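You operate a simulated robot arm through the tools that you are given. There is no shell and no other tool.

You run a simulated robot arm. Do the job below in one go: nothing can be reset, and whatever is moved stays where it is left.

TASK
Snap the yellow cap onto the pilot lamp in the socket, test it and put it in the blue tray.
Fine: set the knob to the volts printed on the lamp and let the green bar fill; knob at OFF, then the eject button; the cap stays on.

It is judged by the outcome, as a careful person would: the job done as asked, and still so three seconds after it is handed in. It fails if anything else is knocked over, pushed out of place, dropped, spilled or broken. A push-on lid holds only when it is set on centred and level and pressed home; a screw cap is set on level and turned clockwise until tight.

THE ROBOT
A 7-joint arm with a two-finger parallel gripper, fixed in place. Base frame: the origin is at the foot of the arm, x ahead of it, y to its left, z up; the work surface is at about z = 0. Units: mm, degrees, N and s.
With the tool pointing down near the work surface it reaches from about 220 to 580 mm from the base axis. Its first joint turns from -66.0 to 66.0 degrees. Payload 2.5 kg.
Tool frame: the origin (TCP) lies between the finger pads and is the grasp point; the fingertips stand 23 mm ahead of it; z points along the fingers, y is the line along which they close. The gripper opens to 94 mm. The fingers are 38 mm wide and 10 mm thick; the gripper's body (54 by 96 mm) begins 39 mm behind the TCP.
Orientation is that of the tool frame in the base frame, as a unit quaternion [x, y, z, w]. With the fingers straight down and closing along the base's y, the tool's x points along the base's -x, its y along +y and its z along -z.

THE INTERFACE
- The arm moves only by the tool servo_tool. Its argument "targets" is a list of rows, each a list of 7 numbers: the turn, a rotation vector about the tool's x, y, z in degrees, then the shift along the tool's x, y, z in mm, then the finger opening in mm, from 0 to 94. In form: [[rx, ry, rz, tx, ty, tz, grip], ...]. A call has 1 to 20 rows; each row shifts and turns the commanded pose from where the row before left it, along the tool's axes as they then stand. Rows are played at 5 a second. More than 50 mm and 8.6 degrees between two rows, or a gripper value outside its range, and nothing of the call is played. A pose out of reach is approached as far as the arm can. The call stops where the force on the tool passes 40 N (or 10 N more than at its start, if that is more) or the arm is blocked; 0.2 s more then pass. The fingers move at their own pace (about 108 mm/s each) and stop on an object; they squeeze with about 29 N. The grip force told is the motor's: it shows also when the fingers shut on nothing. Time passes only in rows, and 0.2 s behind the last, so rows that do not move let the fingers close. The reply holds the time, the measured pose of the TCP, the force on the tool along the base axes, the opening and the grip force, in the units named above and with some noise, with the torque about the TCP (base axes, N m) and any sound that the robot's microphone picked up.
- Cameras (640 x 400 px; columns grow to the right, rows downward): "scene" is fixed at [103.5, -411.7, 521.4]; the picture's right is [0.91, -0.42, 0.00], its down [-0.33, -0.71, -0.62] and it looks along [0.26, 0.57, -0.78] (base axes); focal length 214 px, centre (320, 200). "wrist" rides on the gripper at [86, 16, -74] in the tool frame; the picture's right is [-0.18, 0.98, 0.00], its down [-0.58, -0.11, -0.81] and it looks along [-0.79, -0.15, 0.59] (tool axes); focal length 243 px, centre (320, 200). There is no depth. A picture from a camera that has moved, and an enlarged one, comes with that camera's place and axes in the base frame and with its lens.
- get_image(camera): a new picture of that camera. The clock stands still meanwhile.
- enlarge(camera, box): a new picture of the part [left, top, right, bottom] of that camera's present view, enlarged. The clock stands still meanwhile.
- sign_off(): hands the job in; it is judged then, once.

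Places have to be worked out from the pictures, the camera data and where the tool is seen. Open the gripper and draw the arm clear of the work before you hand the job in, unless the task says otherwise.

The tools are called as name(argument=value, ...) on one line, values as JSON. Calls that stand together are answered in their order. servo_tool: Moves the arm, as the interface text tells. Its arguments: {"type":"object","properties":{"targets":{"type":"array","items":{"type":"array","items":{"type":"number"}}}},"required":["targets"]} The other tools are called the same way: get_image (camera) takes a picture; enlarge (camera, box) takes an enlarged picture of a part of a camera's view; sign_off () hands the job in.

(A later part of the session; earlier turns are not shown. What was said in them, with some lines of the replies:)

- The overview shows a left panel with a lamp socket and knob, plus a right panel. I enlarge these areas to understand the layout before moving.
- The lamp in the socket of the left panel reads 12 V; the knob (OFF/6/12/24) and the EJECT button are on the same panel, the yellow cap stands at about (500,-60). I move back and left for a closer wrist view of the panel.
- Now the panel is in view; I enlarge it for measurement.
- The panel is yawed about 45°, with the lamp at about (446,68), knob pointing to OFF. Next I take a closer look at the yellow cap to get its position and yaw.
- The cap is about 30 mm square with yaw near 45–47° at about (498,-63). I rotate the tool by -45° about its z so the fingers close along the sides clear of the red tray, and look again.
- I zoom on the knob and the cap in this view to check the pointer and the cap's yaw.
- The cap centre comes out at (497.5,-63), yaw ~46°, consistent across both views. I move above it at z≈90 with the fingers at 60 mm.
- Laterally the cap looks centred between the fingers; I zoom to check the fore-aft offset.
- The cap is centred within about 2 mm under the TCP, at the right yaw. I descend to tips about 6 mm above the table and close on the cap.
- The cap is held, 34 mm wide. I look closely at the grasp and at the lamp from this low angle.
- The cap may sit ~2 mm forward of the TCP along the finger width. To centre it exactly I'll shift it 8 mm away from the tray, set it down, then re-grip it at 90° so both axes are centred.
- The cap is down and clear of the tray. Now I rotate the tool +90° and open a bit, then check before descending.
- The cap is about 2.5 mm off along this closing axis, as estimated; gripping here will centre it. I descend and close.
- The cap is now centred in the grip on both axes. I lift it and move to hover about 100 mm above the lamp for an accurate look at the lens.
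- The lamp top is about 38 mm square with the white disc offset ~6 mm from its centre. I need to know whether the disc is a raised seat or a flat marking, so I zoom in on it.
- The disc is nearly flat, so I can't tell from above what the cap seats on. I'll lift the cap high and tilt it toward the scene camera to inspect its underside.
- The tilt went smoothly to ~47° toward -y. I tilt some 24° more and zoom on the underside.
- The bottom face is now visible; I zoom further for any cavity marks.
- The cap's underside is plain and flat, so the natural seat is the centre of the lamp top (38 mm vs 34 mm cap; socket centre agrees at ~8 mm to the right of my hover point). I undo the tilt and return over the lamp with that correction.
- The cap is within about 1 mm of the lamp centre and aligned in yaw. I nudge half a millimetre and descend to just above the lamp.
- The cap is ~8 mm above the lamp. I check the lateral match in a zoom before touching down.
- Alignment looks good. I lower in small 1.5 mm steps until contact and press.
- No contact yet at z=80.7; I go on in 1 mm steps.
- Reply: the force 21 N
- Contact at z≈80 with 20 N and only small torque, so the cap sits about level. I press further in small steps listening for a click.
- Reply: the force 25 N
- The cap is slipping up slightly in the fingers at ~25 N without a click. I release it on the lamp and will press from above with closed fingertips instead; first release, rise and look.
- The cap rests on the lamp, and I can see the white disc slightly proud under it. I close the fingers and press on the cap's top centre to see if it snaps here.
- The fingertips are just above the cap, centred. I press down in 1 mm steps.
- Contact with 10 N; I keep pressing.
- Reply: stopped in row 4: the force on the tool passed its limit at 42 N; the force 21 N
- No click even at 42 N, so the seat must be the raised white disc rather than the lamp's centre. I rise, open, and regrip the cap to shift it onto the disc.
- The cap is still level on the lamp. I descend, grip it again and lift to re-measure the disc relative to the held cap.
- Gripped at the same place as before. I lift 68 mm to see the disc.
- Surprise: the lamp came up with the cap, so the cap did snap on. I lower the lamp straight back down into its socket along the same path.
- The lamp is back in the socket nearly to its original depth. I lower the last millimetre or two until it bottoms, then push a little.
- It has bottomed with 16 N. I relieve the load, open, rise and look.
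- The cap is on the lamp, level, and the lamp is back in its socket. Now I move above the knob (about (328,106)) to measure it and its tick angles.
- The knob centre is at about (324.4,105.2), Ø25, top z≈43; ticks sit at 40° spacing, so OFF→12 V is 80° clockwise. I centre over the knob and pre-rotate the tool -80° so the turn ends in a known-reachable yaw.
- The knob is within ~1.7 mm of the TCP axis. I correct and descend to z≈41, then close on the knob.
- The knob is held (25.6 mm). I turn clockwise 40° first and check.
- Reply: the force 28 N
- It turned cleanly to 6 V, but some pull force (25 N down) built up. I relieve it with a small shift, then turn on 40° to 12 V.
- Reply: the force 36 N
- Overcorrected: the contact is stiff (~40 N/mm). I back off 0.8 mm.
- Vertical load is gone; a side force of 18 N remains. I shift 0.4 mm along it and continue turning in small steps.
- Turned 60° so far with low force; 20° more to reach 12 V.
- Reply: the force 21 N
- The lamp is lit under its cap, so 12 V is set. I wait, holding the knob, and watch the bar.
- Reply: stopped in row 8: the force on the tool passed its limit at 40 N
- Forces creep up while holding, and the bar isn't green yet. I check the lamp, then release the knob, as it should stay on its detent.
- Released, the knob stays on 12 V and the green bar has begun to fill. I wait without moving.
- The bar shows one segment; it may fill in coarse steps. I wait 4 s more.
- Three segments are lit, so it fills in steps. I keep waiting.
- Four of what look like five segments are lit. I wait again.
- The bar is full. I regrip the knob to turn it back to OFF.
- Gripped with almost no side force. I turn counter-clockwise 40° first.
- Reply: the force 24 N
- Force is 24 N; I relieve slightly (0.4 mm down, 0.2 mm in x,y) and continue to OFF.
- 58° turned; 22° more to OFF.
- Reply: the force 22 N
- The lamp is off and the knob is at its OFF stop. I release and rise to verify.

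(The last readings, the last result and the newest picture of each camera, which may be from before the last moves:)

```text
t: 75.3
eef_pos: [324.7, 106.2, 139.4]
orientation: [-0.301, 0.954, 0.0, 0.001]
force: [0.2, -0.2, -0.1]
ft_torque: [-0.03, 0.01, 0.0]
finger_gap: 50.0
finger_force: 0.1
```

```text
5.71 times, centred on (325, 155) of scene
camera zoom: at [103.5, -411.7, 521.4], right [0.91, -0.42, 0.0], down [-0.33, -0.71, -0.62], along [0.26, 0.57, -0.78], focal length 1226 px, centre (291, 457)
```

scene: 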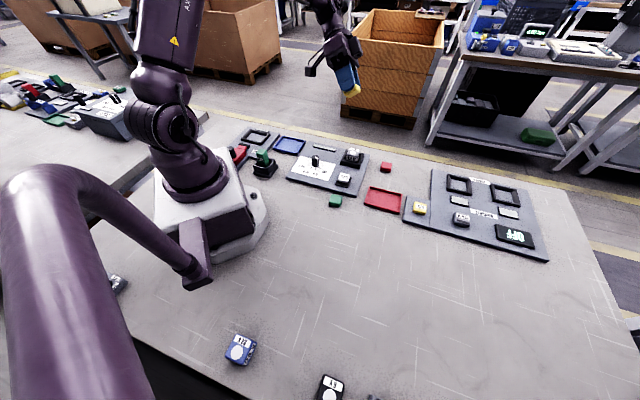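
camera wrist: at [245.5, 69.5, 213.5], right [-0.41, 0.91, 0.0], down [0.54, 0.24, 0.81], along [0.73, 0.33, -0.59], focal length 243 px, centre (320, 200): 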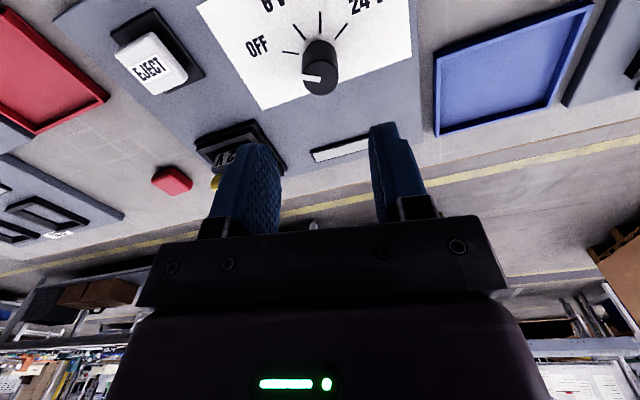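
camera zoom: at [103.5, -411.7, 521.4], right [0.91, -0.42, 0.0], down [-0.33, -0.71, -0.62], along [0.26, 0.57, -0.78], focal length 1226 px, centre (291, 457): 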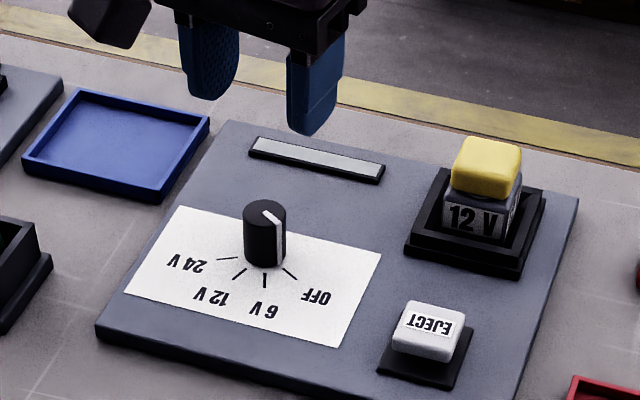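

The knob is back at OFF exactly as at the start, and the lamp is dark. The EJECT button is at about (372,-6.3), top z≈30; I move above it with fingers closed and yaw 45°.

servo_tool(targets=[[0, 0, 0, 6.5, -29.8, 0, 0], [0, 0, 0, 6.5, -29.8, 0, 0], [0, 0, 0, 6.5, -29.8, 0, 0], [0, 0, 0, 6.5, -29.8, 0, 0], [0, 0, -5, 0, 0, 0, 0], [0, 0, -5, 0, 0, 0, 0], [0, 0, 0, 0, 0, 30, 0], [0, 0, 0, 0, 0, 0, 0]])

get_image(camera="wrist")

enlarge(camera="scene", box=[300, 130, 380, 200])

```text
t: 77.1
eef_pos: [374.1, -7.7, 110.1]
orientation: [-0.382, 0.924, 0.0, 0.001]
force: [-0.6, 0.1, 0.3]
ft_torque: [0.02, -0.03, -0.01]
finger_gap: 0.2
finger_force: 28.7
```

```text
taken
camera wrist: at [300.7, -56.6, 183.7], right [-0.56, 0.83, 0.0], down [0.49, 0.33, 0.81], along [0.67, 0.46, -0.59], focal length 243 px, centre (320, 200)
```

wrist: 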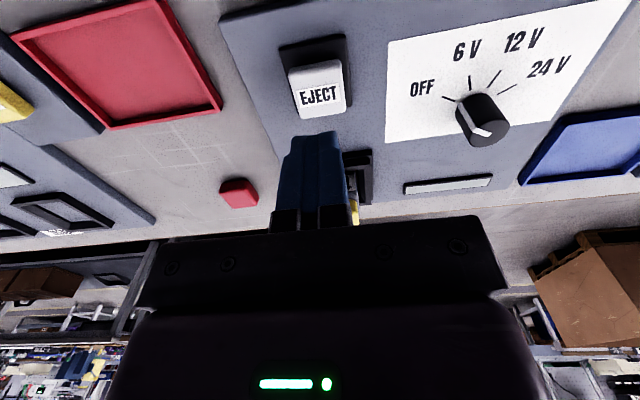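

```text
5.71 times, centred on (340, 165) of scene
camera zoom: at [103.5, -411.7, 521.4], right [0.91, -0.42, 0.0], down [-0.33, -0.71, -0.62], along [0.26, 0.57, -0.78], focal length 1226 px, centre (206, 400)
```

zoom: 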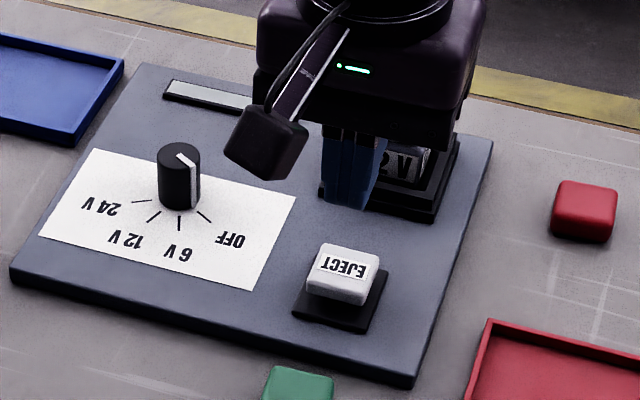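

The button lies within 1 mm of the TCP axis. I descend to just above it.

servo_tool(targets=[[0, 0, 0, 0, 0, 25, 0], [0, 0, 0, 0, 0, 18, 0], [0, 0, 0, 0, 0, 8, 0], [0, 0, 0, 0, 0, 2, 0], [0, 0, 0, 0, 0, 1.5, 0], [0, 0, 0, 0, 0, 1.5, 0], [0, 0, 0, 0, 0, 1.5, 0]])

enlarge(camera="scene", box=[310, 125, 390, 195])

```text
t: 78.7
eef_pos: [373.1, -6.3, 52.5]
orientation: [-0.383, 0.924, 0.0, 0.001]
force: [0.5, -0.2, -0.5]
ft_torque: [-0.02, -0.02, -0.01]
finger_gap: 0.1
finger_force: 28.6
```

```text
5.71 times, centred on (350, 160) of scene
camera zoom: at [103.5, -411.7, 521.4], right [0.91, -0.42, 0.0], down [-0.33, -0.71, -0.62], along [0.26, 0.57, -0.78], focal length 1226 px, centre (149, 429)
```

zoom: 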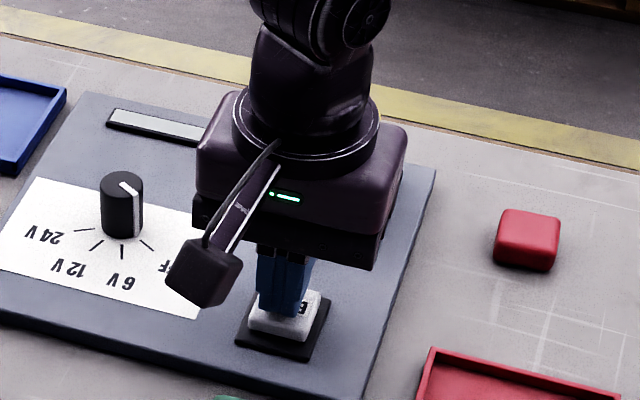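

I press the button in 1 mm steps.

servo_tool(targets=[[0, 0, 0, 0, 0, 1, 0], [0, 0, 0, 0, 0, 1, 0], [0, 0, 0, 0, 0, 1, 0], [0, 0, 0, 0, 0, 1, 0], [0, 0, 0, 0, 0, 1, 0], [0, 0, 0, 0, 0, 1, 0]])

get_image(camera="scene")

```text
t: 80.1
eef_pos: [372.9, -5.8, 49.8]
orientation: [-0.382, 0.924, -0.001, 0.0]
force: [-7.5, 0.4, 24.8]
ft_torque: [0.05, 0.17, 0.03]
finger_gap: 0.0
finger_force: 28.6
stopped in row 6: the force on the tool passed its limit at 42 N (the readings are from after the stop); the commanded pose is now the measured one
```

```text
taken
```

scene: 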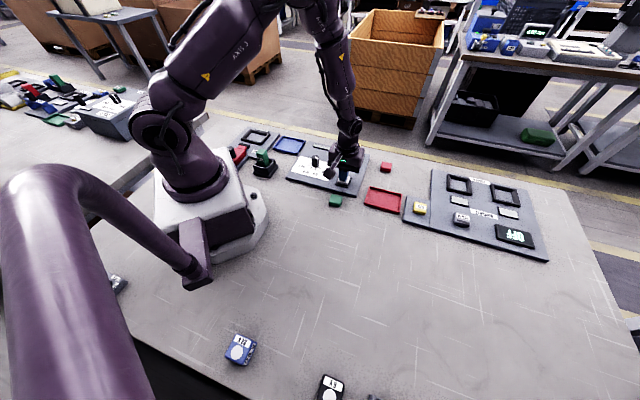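

The button bottomed at 42 N. I rise and look at the lamp.

servo_tool(targets=[[0, 0, 0, 0, 0, -5, 0], [0, 0, 0, 0, 0, -30, 0], [0, 0, 0, 0, 0, -40, 0], [0, 0, 0, 0, 0, -25, 0], [0, 0, 0, 0, 0, 0, 0]])

enlarge(camera="scene", box=[310, 125, 390, 195])

get_image(camera="wrist")

```text
t: 81.3
eef_pos: [372.6, -5.2, 148.6]
orientation: [-0.383, 0.924, 0.0, 0.0]
force: [-0.1, 0.9, 0.2]
ft_torque: [-0.02, 0.01, 0.01]
finger_gap: 0.0
finger_force: 29.2
```

```text
5.71 times, centred on (350, 160) of scene
camera zoom: at [103.5, -411.7, 521.4], right [0.91, -0.42, 0.0], down [-0.33, -0.71, -0.62], along [0.26, 0.57, -0.78], focal length 1226 px, centre (149, 429)
```

zoom: 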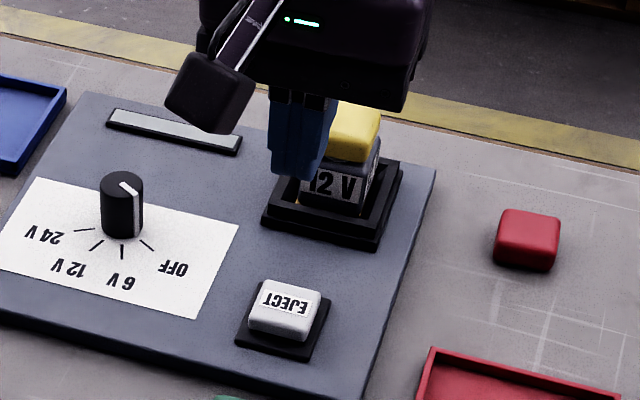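

```text
taken
camera wrist: at [299.4, -56.6, 222.0], right [-0.56, 0.83, 0.0], down [0.49, 0.33, 0.81], along [0.67, 0.45, -0.59], focal length 243 px, centre (320, 200)
```

wrist: 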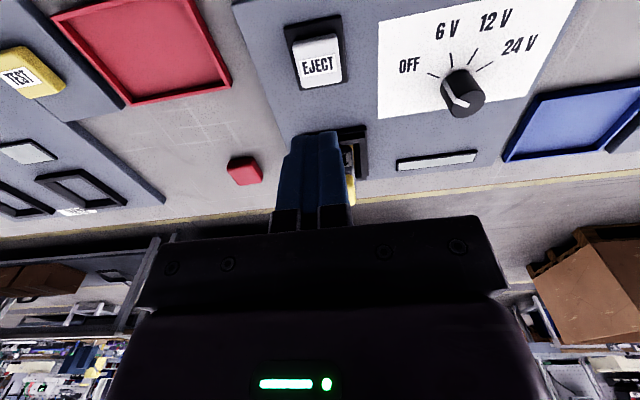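

I move forward toward the lamp, opening the gripper, to see whether it was ejected.

servo_tool(targets=[[0, 0, 0, -30, 0, -4, 60], [0, 0, 0, -30, 0, -4, 60], [0, 0, 0, -30, -1, -4, 60], [0, 0, 0, -20.8, -1.3, 0, 60], [0, 0, 0, 0, 0, 0, 60]])

get_image(camera="wrist")

enlarge(camera="scene", box=[337, 130, 377, 170])

enlarge(camera="wrist", box=[240, 0, 400, 160])

```text
t: 82.5
eef_pos: [454.3, 68.5, 160.4]
orientation: [-0.382, 0.924, -0.001, 0.0]
force: [-0.5, 0.1, -0.3]
ft_torque: [-0.02, 0.02, 0.03]
finger_gap: 60.1
finger_force: 0.0
```

```text
taken
camera wrist: at [380.4, 19.8, 233.7], right [-0.56, 0.83, 0.0], down [0.49, 0.33, 0.81], along [0.67, 0.45, -0.59], focal length 243 px, centre (320, 200)
```

wrist: 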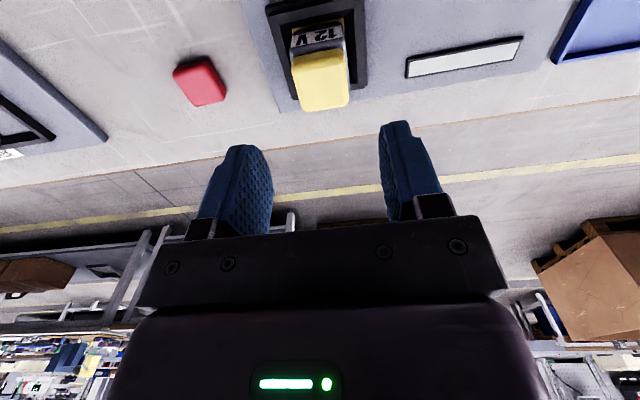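

```text
10.00 times, centred on (357, 150) of scene
camera zoom: at [103.5, -411.7, 521.4], right [0.91, -0.42, 0.0], down [-0.33, -0.71, -0.62], along [0.26, 0.57, -0.78], focal length 2145 px, centre (-50, 700)
```

zoom: 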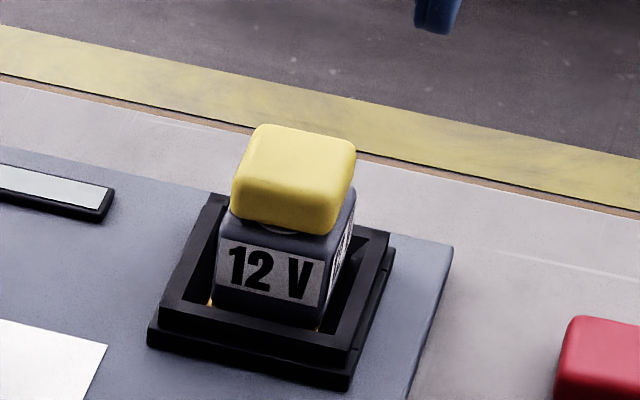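

```text
2.50 times, centred on (320, 80) of wrist
camera zoom: at [380.4, 19.8, 233.7], right [-0.56, 0.83, 0.0], down [0.49, 0.33, 0.81], along [0.67, 0.45, -0.59], focal length 606 px, centre (320, 500)
```

zoom: 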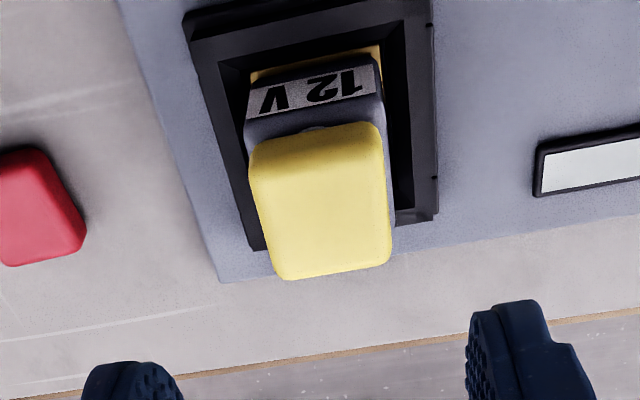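

The eject worked: the lamp stands ~8 mm higher in the socket with the cap on. I correct 2 mm and descend so the fingers straddle the lamp body, tips staying above the socket wall.

servo_tool(targets=[[0, 0, 0, 2.5, 2, 30, 60], [0, 0, 0, 0, 0, 30, 60], [0, 0, 0, 0, 0, 20, 60], [0, 0, 0, 0, 0, 10, 60], [0, 0, 0, 0, 0, 4, 60], [0, 0, 0, 0, 0, 0, 60]])

get_image(camera="wrist")

enlarge(camera="scene", box=[327, 125, 387, 175])

```text
t: 83.9
eef_pos: [450.5, 70.7, 66.7]
orientation: [-0.382, 0.924, 0.0, 0.002]
force: [-0.6, 0.5, -0.6]
ft_torque: [0.0, 0.0, 0.03]
finger_gap: 60.2
finger_force: 0.1
```

```text
taken
camera wrist: at [376.8, 19.9, 140.0], right [-0.56, 0.83, 0.0], down [0.49, 0.33, 0.81], along [0.67, 0.45, -0.59], focal length 243 px, centre (320, 200)
```

wrist: 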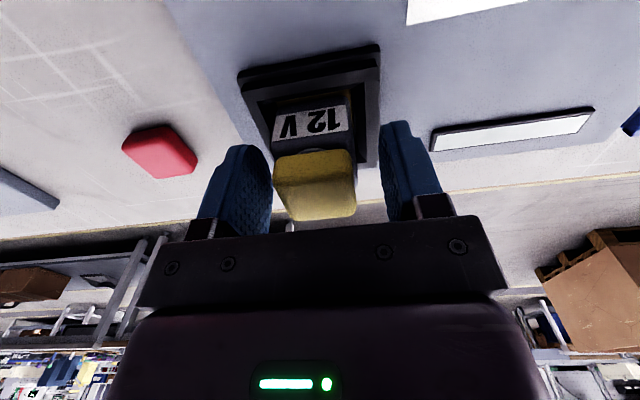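

```text
8.00 times, centred on (357, 150) of scene
camera zoom: at [103.5, -411.7, 521.4], right [0.91, -0.42, 0.0], down [-0.33, -0.71, -0.62], along [0.26, 0.57, -0.78], focal length 1716 px, centre (24, 600)
```

zoom: 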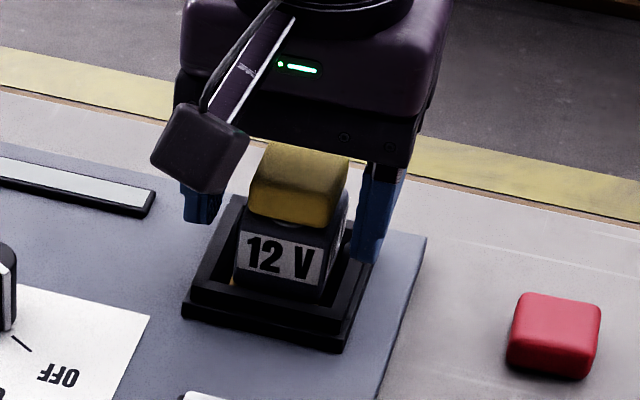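

The fingers straddle the lamp body evenly. I lower 2 mm more and close.

servo_tool(targets=[[0, 0, 0, 0, 0, 2, 60], [0, 0, 0, 0, 0, 0, 46], [0, 0, 0, 0, 0, 0, 30], [0, 0, 0, 0, 0, 0, 25], [0, 0, 0, 0, 0, 0, 25]])

enlarge(camera="scene", box=[327, 125, 387, 175])

```text
t: 85.1
eef_pos: [450.9, 68.1, 64.3]
orientation: [-0.382, 0.924, -0.001, 0.001]
force: [0.8, 0.4, -0.5]
ft_torque: [0.03, 0.02, -0.02]
finger_gap: 38.9
finger_force: 28.8
```

```text
8.00 times, centred on (357, 150) of scene
camera zoom: at [103.5, -411.7, 521.4], right [0.91, -0.42, 0.0], down [-0.33, -0.71, -0.62], along [0.26, 0.57, -0.78], focal length 1716 px, centre (24, 600)
```

zoom: 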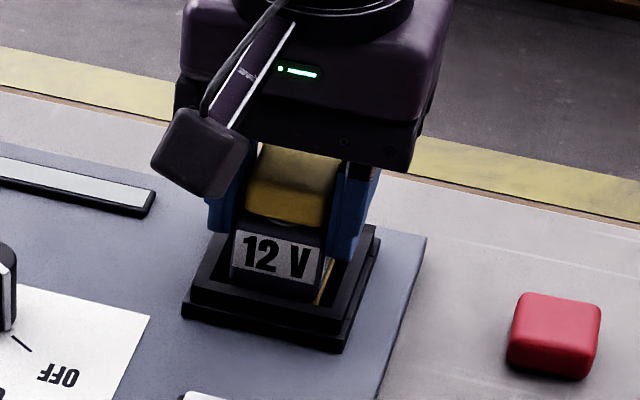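

The lamp body is gripped (38.9 mm). I lift it straight out and check the cap.

servo_tool(targets=[[0, 0, 0, 0, 0, -6, 25], [0, 0, 0, 0, 0, -15, 25], [0, 0, 0, 0, 0, -25, 25], [0, 0, 0, 0, 0, -30, 25], [0, 0, 0, 0, 0, -25, 25], [0, 0, 0, 0, 0, 0, 25]])

get_image(camera="wrist")

enlarge(camera="scene", box=[240, 100, 400, 200])

```text
t: 86.5
eef_pos: [449.4, 70.8, 166.5]
orientation: [-0.383, 0.924, -0.001, 0.0]
force: [0.5, 0.5, -1.1]
ft_torque: [0.01, 0.02, -0.03]
finger_gap: 38.9
finger_force: 28.4
```

```text
taken
camera wrist: at [377.0, 21.1, 239.9], right [-0.56, 0.83, 0.0], down [0.49, 0.33, 0.81], along [0.67, 0.45, -0.59], focal length 243 px, centre (320, 200)
```

wrist: 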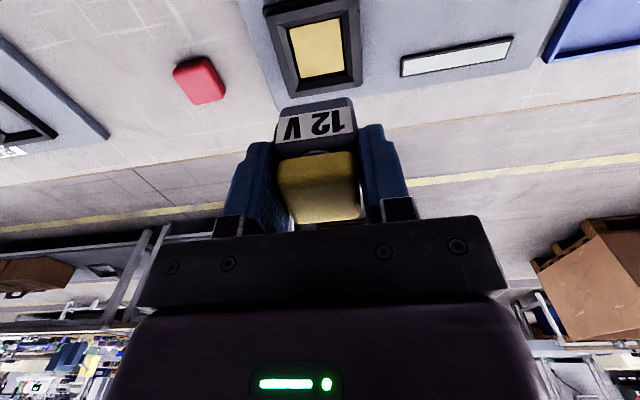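

```text
4.00 times, centred on (320, 150) of scene
camera zoom: at [103.5, -411.7, 521.4], right [0.91, -0.42, 0.0], down [-0.33, -0.71, -0.62], along [0.26, 0.57, -0.78], focal length 858 px, centre (320, 400)
```

zoom: 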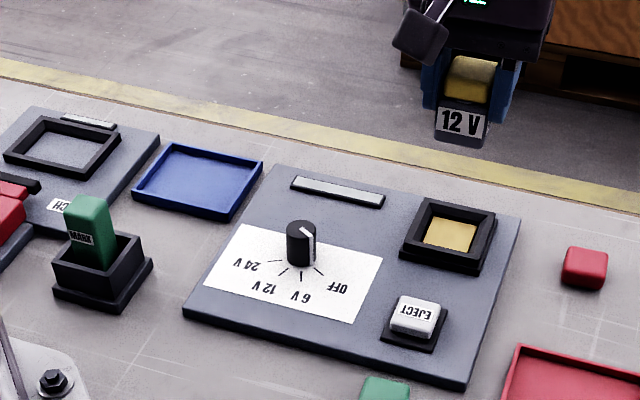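

The lamp is out with its cap on. I carry it toward the blue tray at about (272,255).

servo_tool(targets=[[0, 0, 0, 0, 35, 0, 25], [0, 0, 0, 0, 37, 0, 25], [0, 0, 0, -1, 37, 0, 25], [0, 0, 0, -1, 37, 0, 25], [0, 0, 0, -1, 37, 0, 25], [0, 0, 0, -1, 37, 0, 25], [0, 0, 0, -1, 35, 0, 25], [0, 0, 0, 0, 0, 0, 25]])

get_image(camera="wrist")

enlarge(camera="scene", box=[220, 80, 340, 180])

```text
t: 88.3
eef_pos: [273.1, 253.5, 167.7]
orientation: [-0.382, 0.924, -0.001, 0.0]
force: [0.4, -0.1, -0.7]
ft_torque: [0.01, 0.03, 0.0]
finger_gap: 39.1
finger_force: 29.5
```

```text
taken
camera wrist: at [199.6, 204.9, 240.4], right [-0.56, 0.83, 0.0], down [0.49, 0.33, 0.81], along [0.67, 0.45, -0.59], focal length 243 px, centre (320, 200)
```

wrist: 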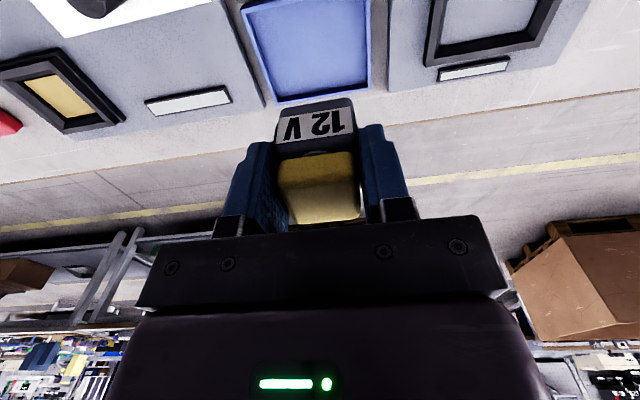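

```text
4.00 times, centred on (280, 130) of scene
camera zoom: at [103.5, -411.7, 521.4], right [0.91, -0.42, 0.0], down [-0.33, -0.71, -0.62], along [0.26, 0.57, -0.78], focal length 858 px, centre (480, 480)
```

zoom: 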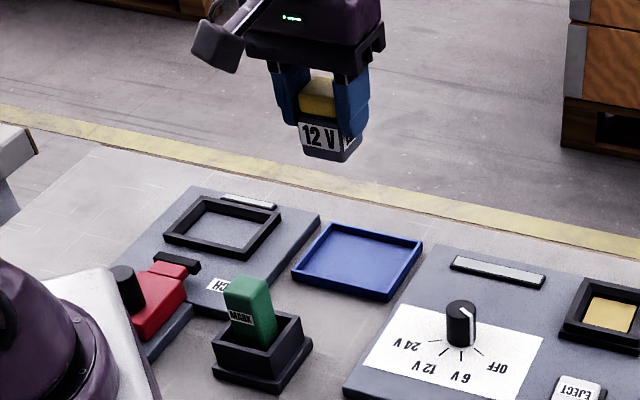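

The tray centre is ~6 mm forward and 7.5 mm to the side of the TCP. I correct and descend to z≈68, then look before touchdown.

servo_tool(targets=[[0, 0, 0, -6, -7.5, 20, 25], [0, 0, 0, 0, 0, 30, 25], [0, 0, 0, 0, 0, 30, 25], [0, 0, 0, 0, 0, 20, 25], [0, 0, 0, 0, 0, 0, 25]])

get_image(camera="wrist")

enlarge(camera="scene", box=[240, 90, 340, 170])

```text
t: 89.5
eef_pos: [281.2, 251.5, 65.3]
orientation: [-0.382, 0.924, -0.001, 0.001]
force: [-0.4, 0.2, -0.4]
ft_torque: [0.02, 0.0, 0.02]
finger_gap: 39.1
finger_force: 29.6
```

```text
taken
camera wrist: at [208.9, 202.5, 139.0], right [-0.56, 0.83, 0.0], down [0.49, 0.33, 0.81], along [0.67, 0.45, -0.59], focal length 243 px, centre (320, 200)
```

wrist: 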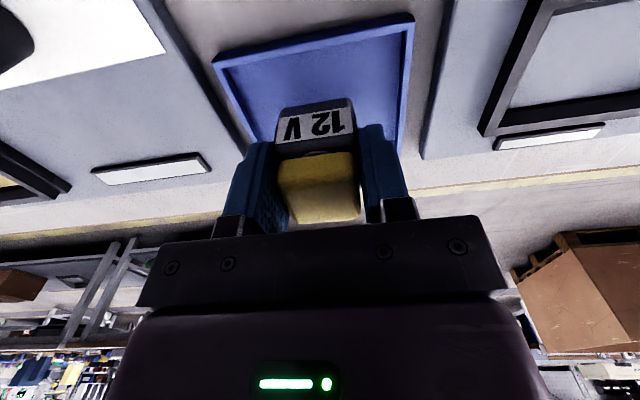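

```text
5.00 times, centred on (290, 130) of scene
camera zoom: at [103.5, -411.7, 521.4], right [0.91, -0.42, 0.0], down [-0.33, -0.71, -0.62], along [0.26, 0.57, -0.78], focal length 1072 px, centre (470, 550)
```

zoom: 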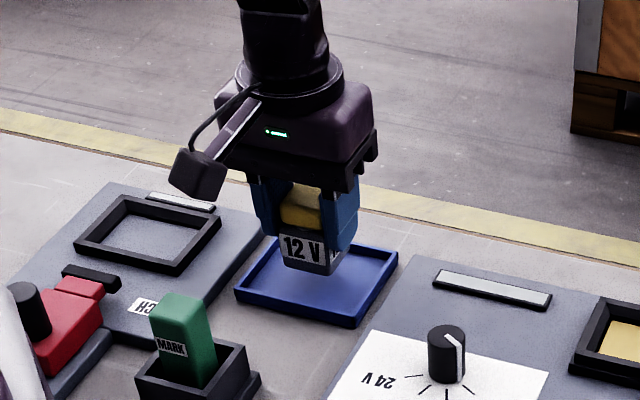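

The lamp is centred over the tray (±2 mm). I lower in small steps until it touches the tray floor.

servo_tool(targets=[[0, 0, 0, 0, 0, 5, 25], [0, 0, 0, 0, 0, 4, 25], [0, 0, 0, 0, 0, 2, 25], [0, 0, 0, 0, 0, 1.5, 25], [0, 0, 0, 0, 0, 1.5, 25]])

enlarge(camera="scene", box=[250, 100, 330, 170])

```text
t: 90.7
eef_pos: [282.8, 252.2, 51.4]
orientation: [-0.383, 0.924, 0.0, 0.001]
force: [-0.5, 0.7, -0.6]
ft_torque: [0.01, -0.02, 0.01]
finger_gap: 38.9
finger_force: 29.1
```

```text
5.71 times, centred on (290, 135) of scene
camera zoom: at [103.5, -411.7, 521.4], right [0.91, -0.42, 0.0], down [-0.33, -0.71, -0.62], along [0.26, 0.57, -0.78], focal length 1226 px, centre (491, 571)
```

zoom: 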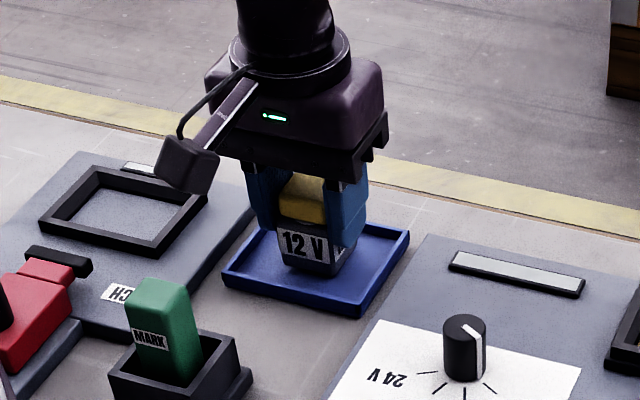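

No contact yet at z=51.4. I continue in 1 mm steps.

servo_tool(targets=[[0, 0, 0, 0, 0, 1, 25], [0, 0, 0, 0, 0, 1, 25], [0, 0, 0, 0, 0, 1, 25]])

```text
t: 91.5
eef_pos: [282.0, 253.2, 48.3]
orientation: [-0.382, 0.924, -0.001, 0.0]
force: [-2.2, -1.4, 7.1]
ft_torque: [0.01, 0.1, 0.0]
finger_gap: 39.1
finger_force: 28.4
```

The lamp touches the tray floor (7 N). I open the fingers gently and rise.

servo_tool(targets=[[0, 0, 0, 0, 0, 0, 44], [0, 0, 0, 0, 0, 0, 60], [0, 0, 0, 0, 0, 0, 60], [0, 0, 0, 0, 0, -15, 60], [0, 0, 0, 0, 0, -30, 60], [0, 0, 0, 0, 0, -40, 60], [0, 0, 0, 0, 0, -30, 60], [0, 0, 0, 0, 0, 0, 60]])

get_image(camera="wrist")

enlarge(camera="scene", box=[260, 120, 320, 165])

```text
t: 93.3
eef_pos: [284.6, 252.2, 162.7]
orientation: [-0.383, 0.924, -0.001, 0.001]
force: [0.3, 0.2, 0.1]
ft_torque: [0.0, 0.0, 0.0]
finger_gap: 60.1
finger_force: 0.1
```

```text
taken
camera wrist: at [211.1, 202.0, 237.2], right [-0.56, 0.83, 0.0], down [0.49, 0.33, 0.81], along [0.67, 0.45, -0.59], focal length 243 px, centre (320, 200)
```

wrist: 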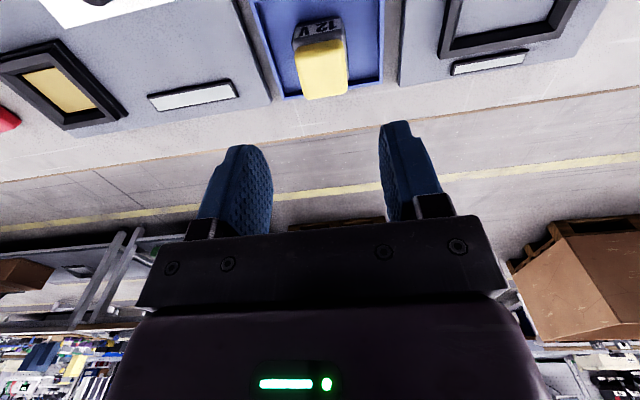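

```text
8.89 times, centred on (290, 142) of scene
camera zoom: at [103.5, -411.7, 521.4], right [0.91, -0.42, 0.0], down [-0.33, -0.71, -0.62], along [0.26, 0.57, -0.78], focal length 1906 px, centre (587, 711)
```

zoom: 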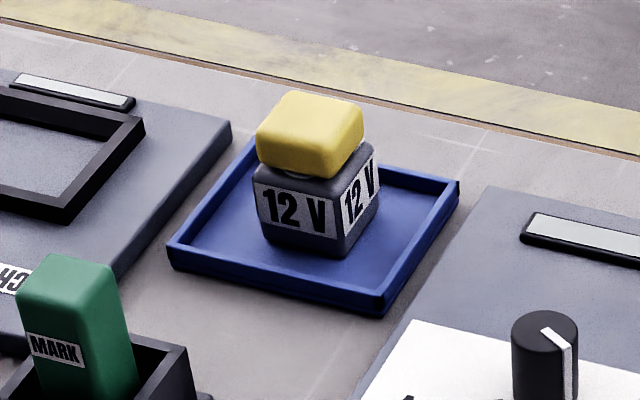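

The lamp stands in the tray with the cap on. I zoom in to judge the cap's seating.

enlarge(camera="scene", box=[280, 124, 300, 144])

enlarge(camera="wrist", box=[260, 0, 380, 120])

```text
16.00 times, centred on (290, 134) of scene
camera zoom: at [103.5, -411.7, 521.4], right [0.91, -0.42, 0.0], down [-0.33, -0.71, -0.62], along [0.26, 0.57, -0.78], focal length 3432 px, centre (800, 1256)
```

zoom: 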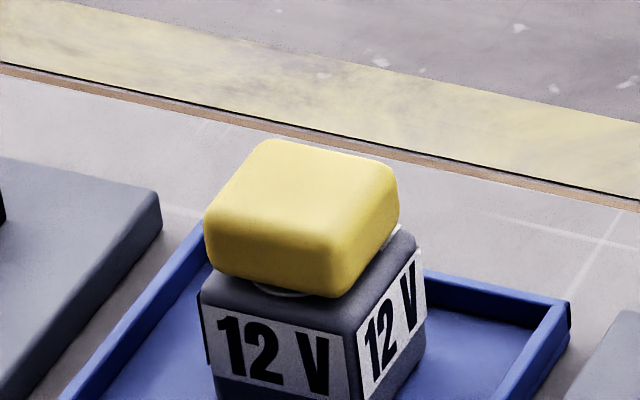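

```text
3.33 times, centred on (320, 60) of wrist
camera zoom: at [211.1, 202.0, 237.2], right [-0.56, 0.83, 0.0], down [0.49, 0.33, 0.81], along [0.67, 0.45, -0.59], focal length 809 px, centre (320, 667)
```

zoom: 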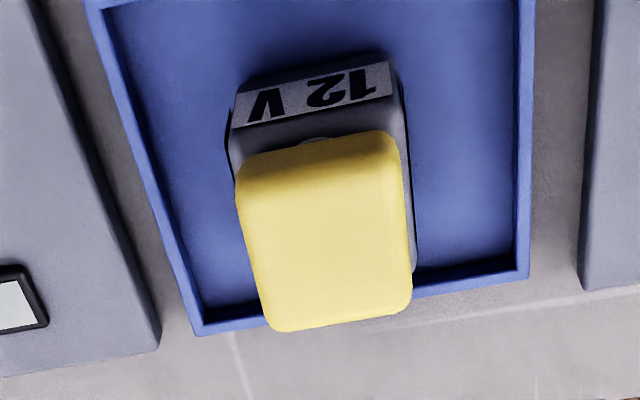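

The cap sits level and centred on the lamp, and earlier it carried the lamp's weight, so it holds. I raise the arm clear, then take a final overview.

servo_tool(targets=[[0, 0, 0, 0, 0, -35, 60], [0, 0, 0, 0, -20, -35, 60], [0, 0, 0, 0, -40, -20, 60], [0, 0, 0, 0, -45, 0, 60], [0, 0, 0, 0, -45, 0, 60], [0, 0, 0, 0, 0, 0, 60]])

get_image(camera="scene")

enlarge(camera="scene", box=[230, 115, 410, 220])

```text
t: 94.7
eef_pos: [388.0, 147.7, 252.9]
orientation: [-0.383, 0.924, -0.001, 0.0]
force: [0.5, -0.7, -0.3]
ft_torque: [0.0, 0.0, 0.0]
finger_gap: 60.0
finger_force: 0.0
```

```text
taken
```

scene: 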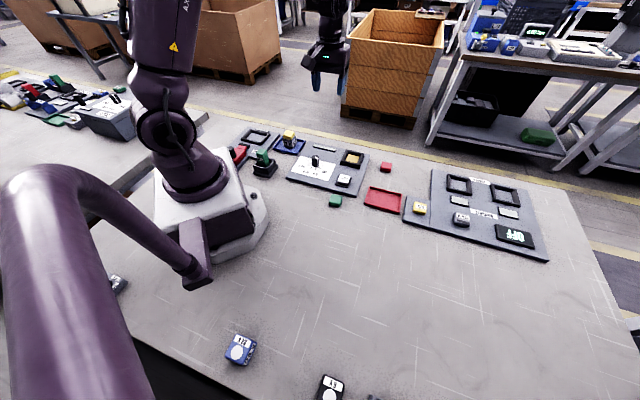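

```text
3.56 times, centred on (320, 168) of scene
camera zoom: at [103.5, -411.7, 521.4], right [0.91, -0.42, 0.0], down [-0.33, -0.71, -0.62], along [0.26, 0.57, -0.78], focal length 763 px, centre (320, 316)
```

zoom: 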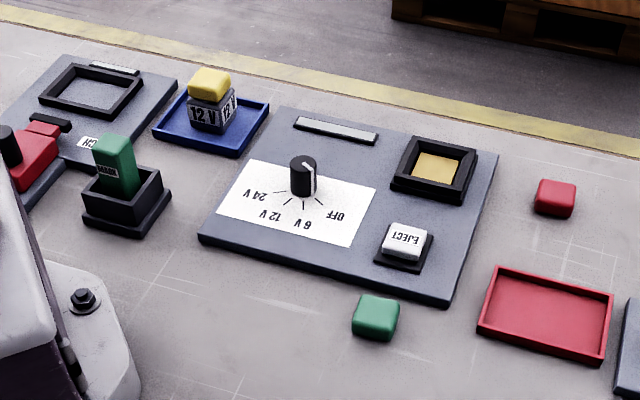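

Everything is in place: the capped 12 V lamp stands upright in the blue tray, the knob is at OFF, the socket is empty, nothing else has moved, and the arm is clear with the gripper open. I hand the job in.

sign_off()

```text
The job is handed in.
```

The yellow cap is on the 12 V pilot lamp, and the lamp has been tested and now stands upright in the blue tray. I've handed the job in.

- **Cap:** I set it centred and level on the lamp top and pressed it to about 40 N. I heard no click, but the cap then lifted the lamp's full weight. It stayed on through the test, the eject and the move to the tray.
- **Unplanned lift:** When I regripped the cap before the test, the lamp came up out of its socket with it. I lowered it straight back in and seated it again before testing.
- **Test:** I set the knob to 12 V. The lamp lit and all five segments of the green bar filled.
- **Eject:** I turned the knob back to OFF and pressed the eject button. The lamp popped up, and I lifted it by its body into the tray.

I moved the cap about 8 mm on the table before picking it up. Nothing else was displaced, and the arm is clear with the gripper open.
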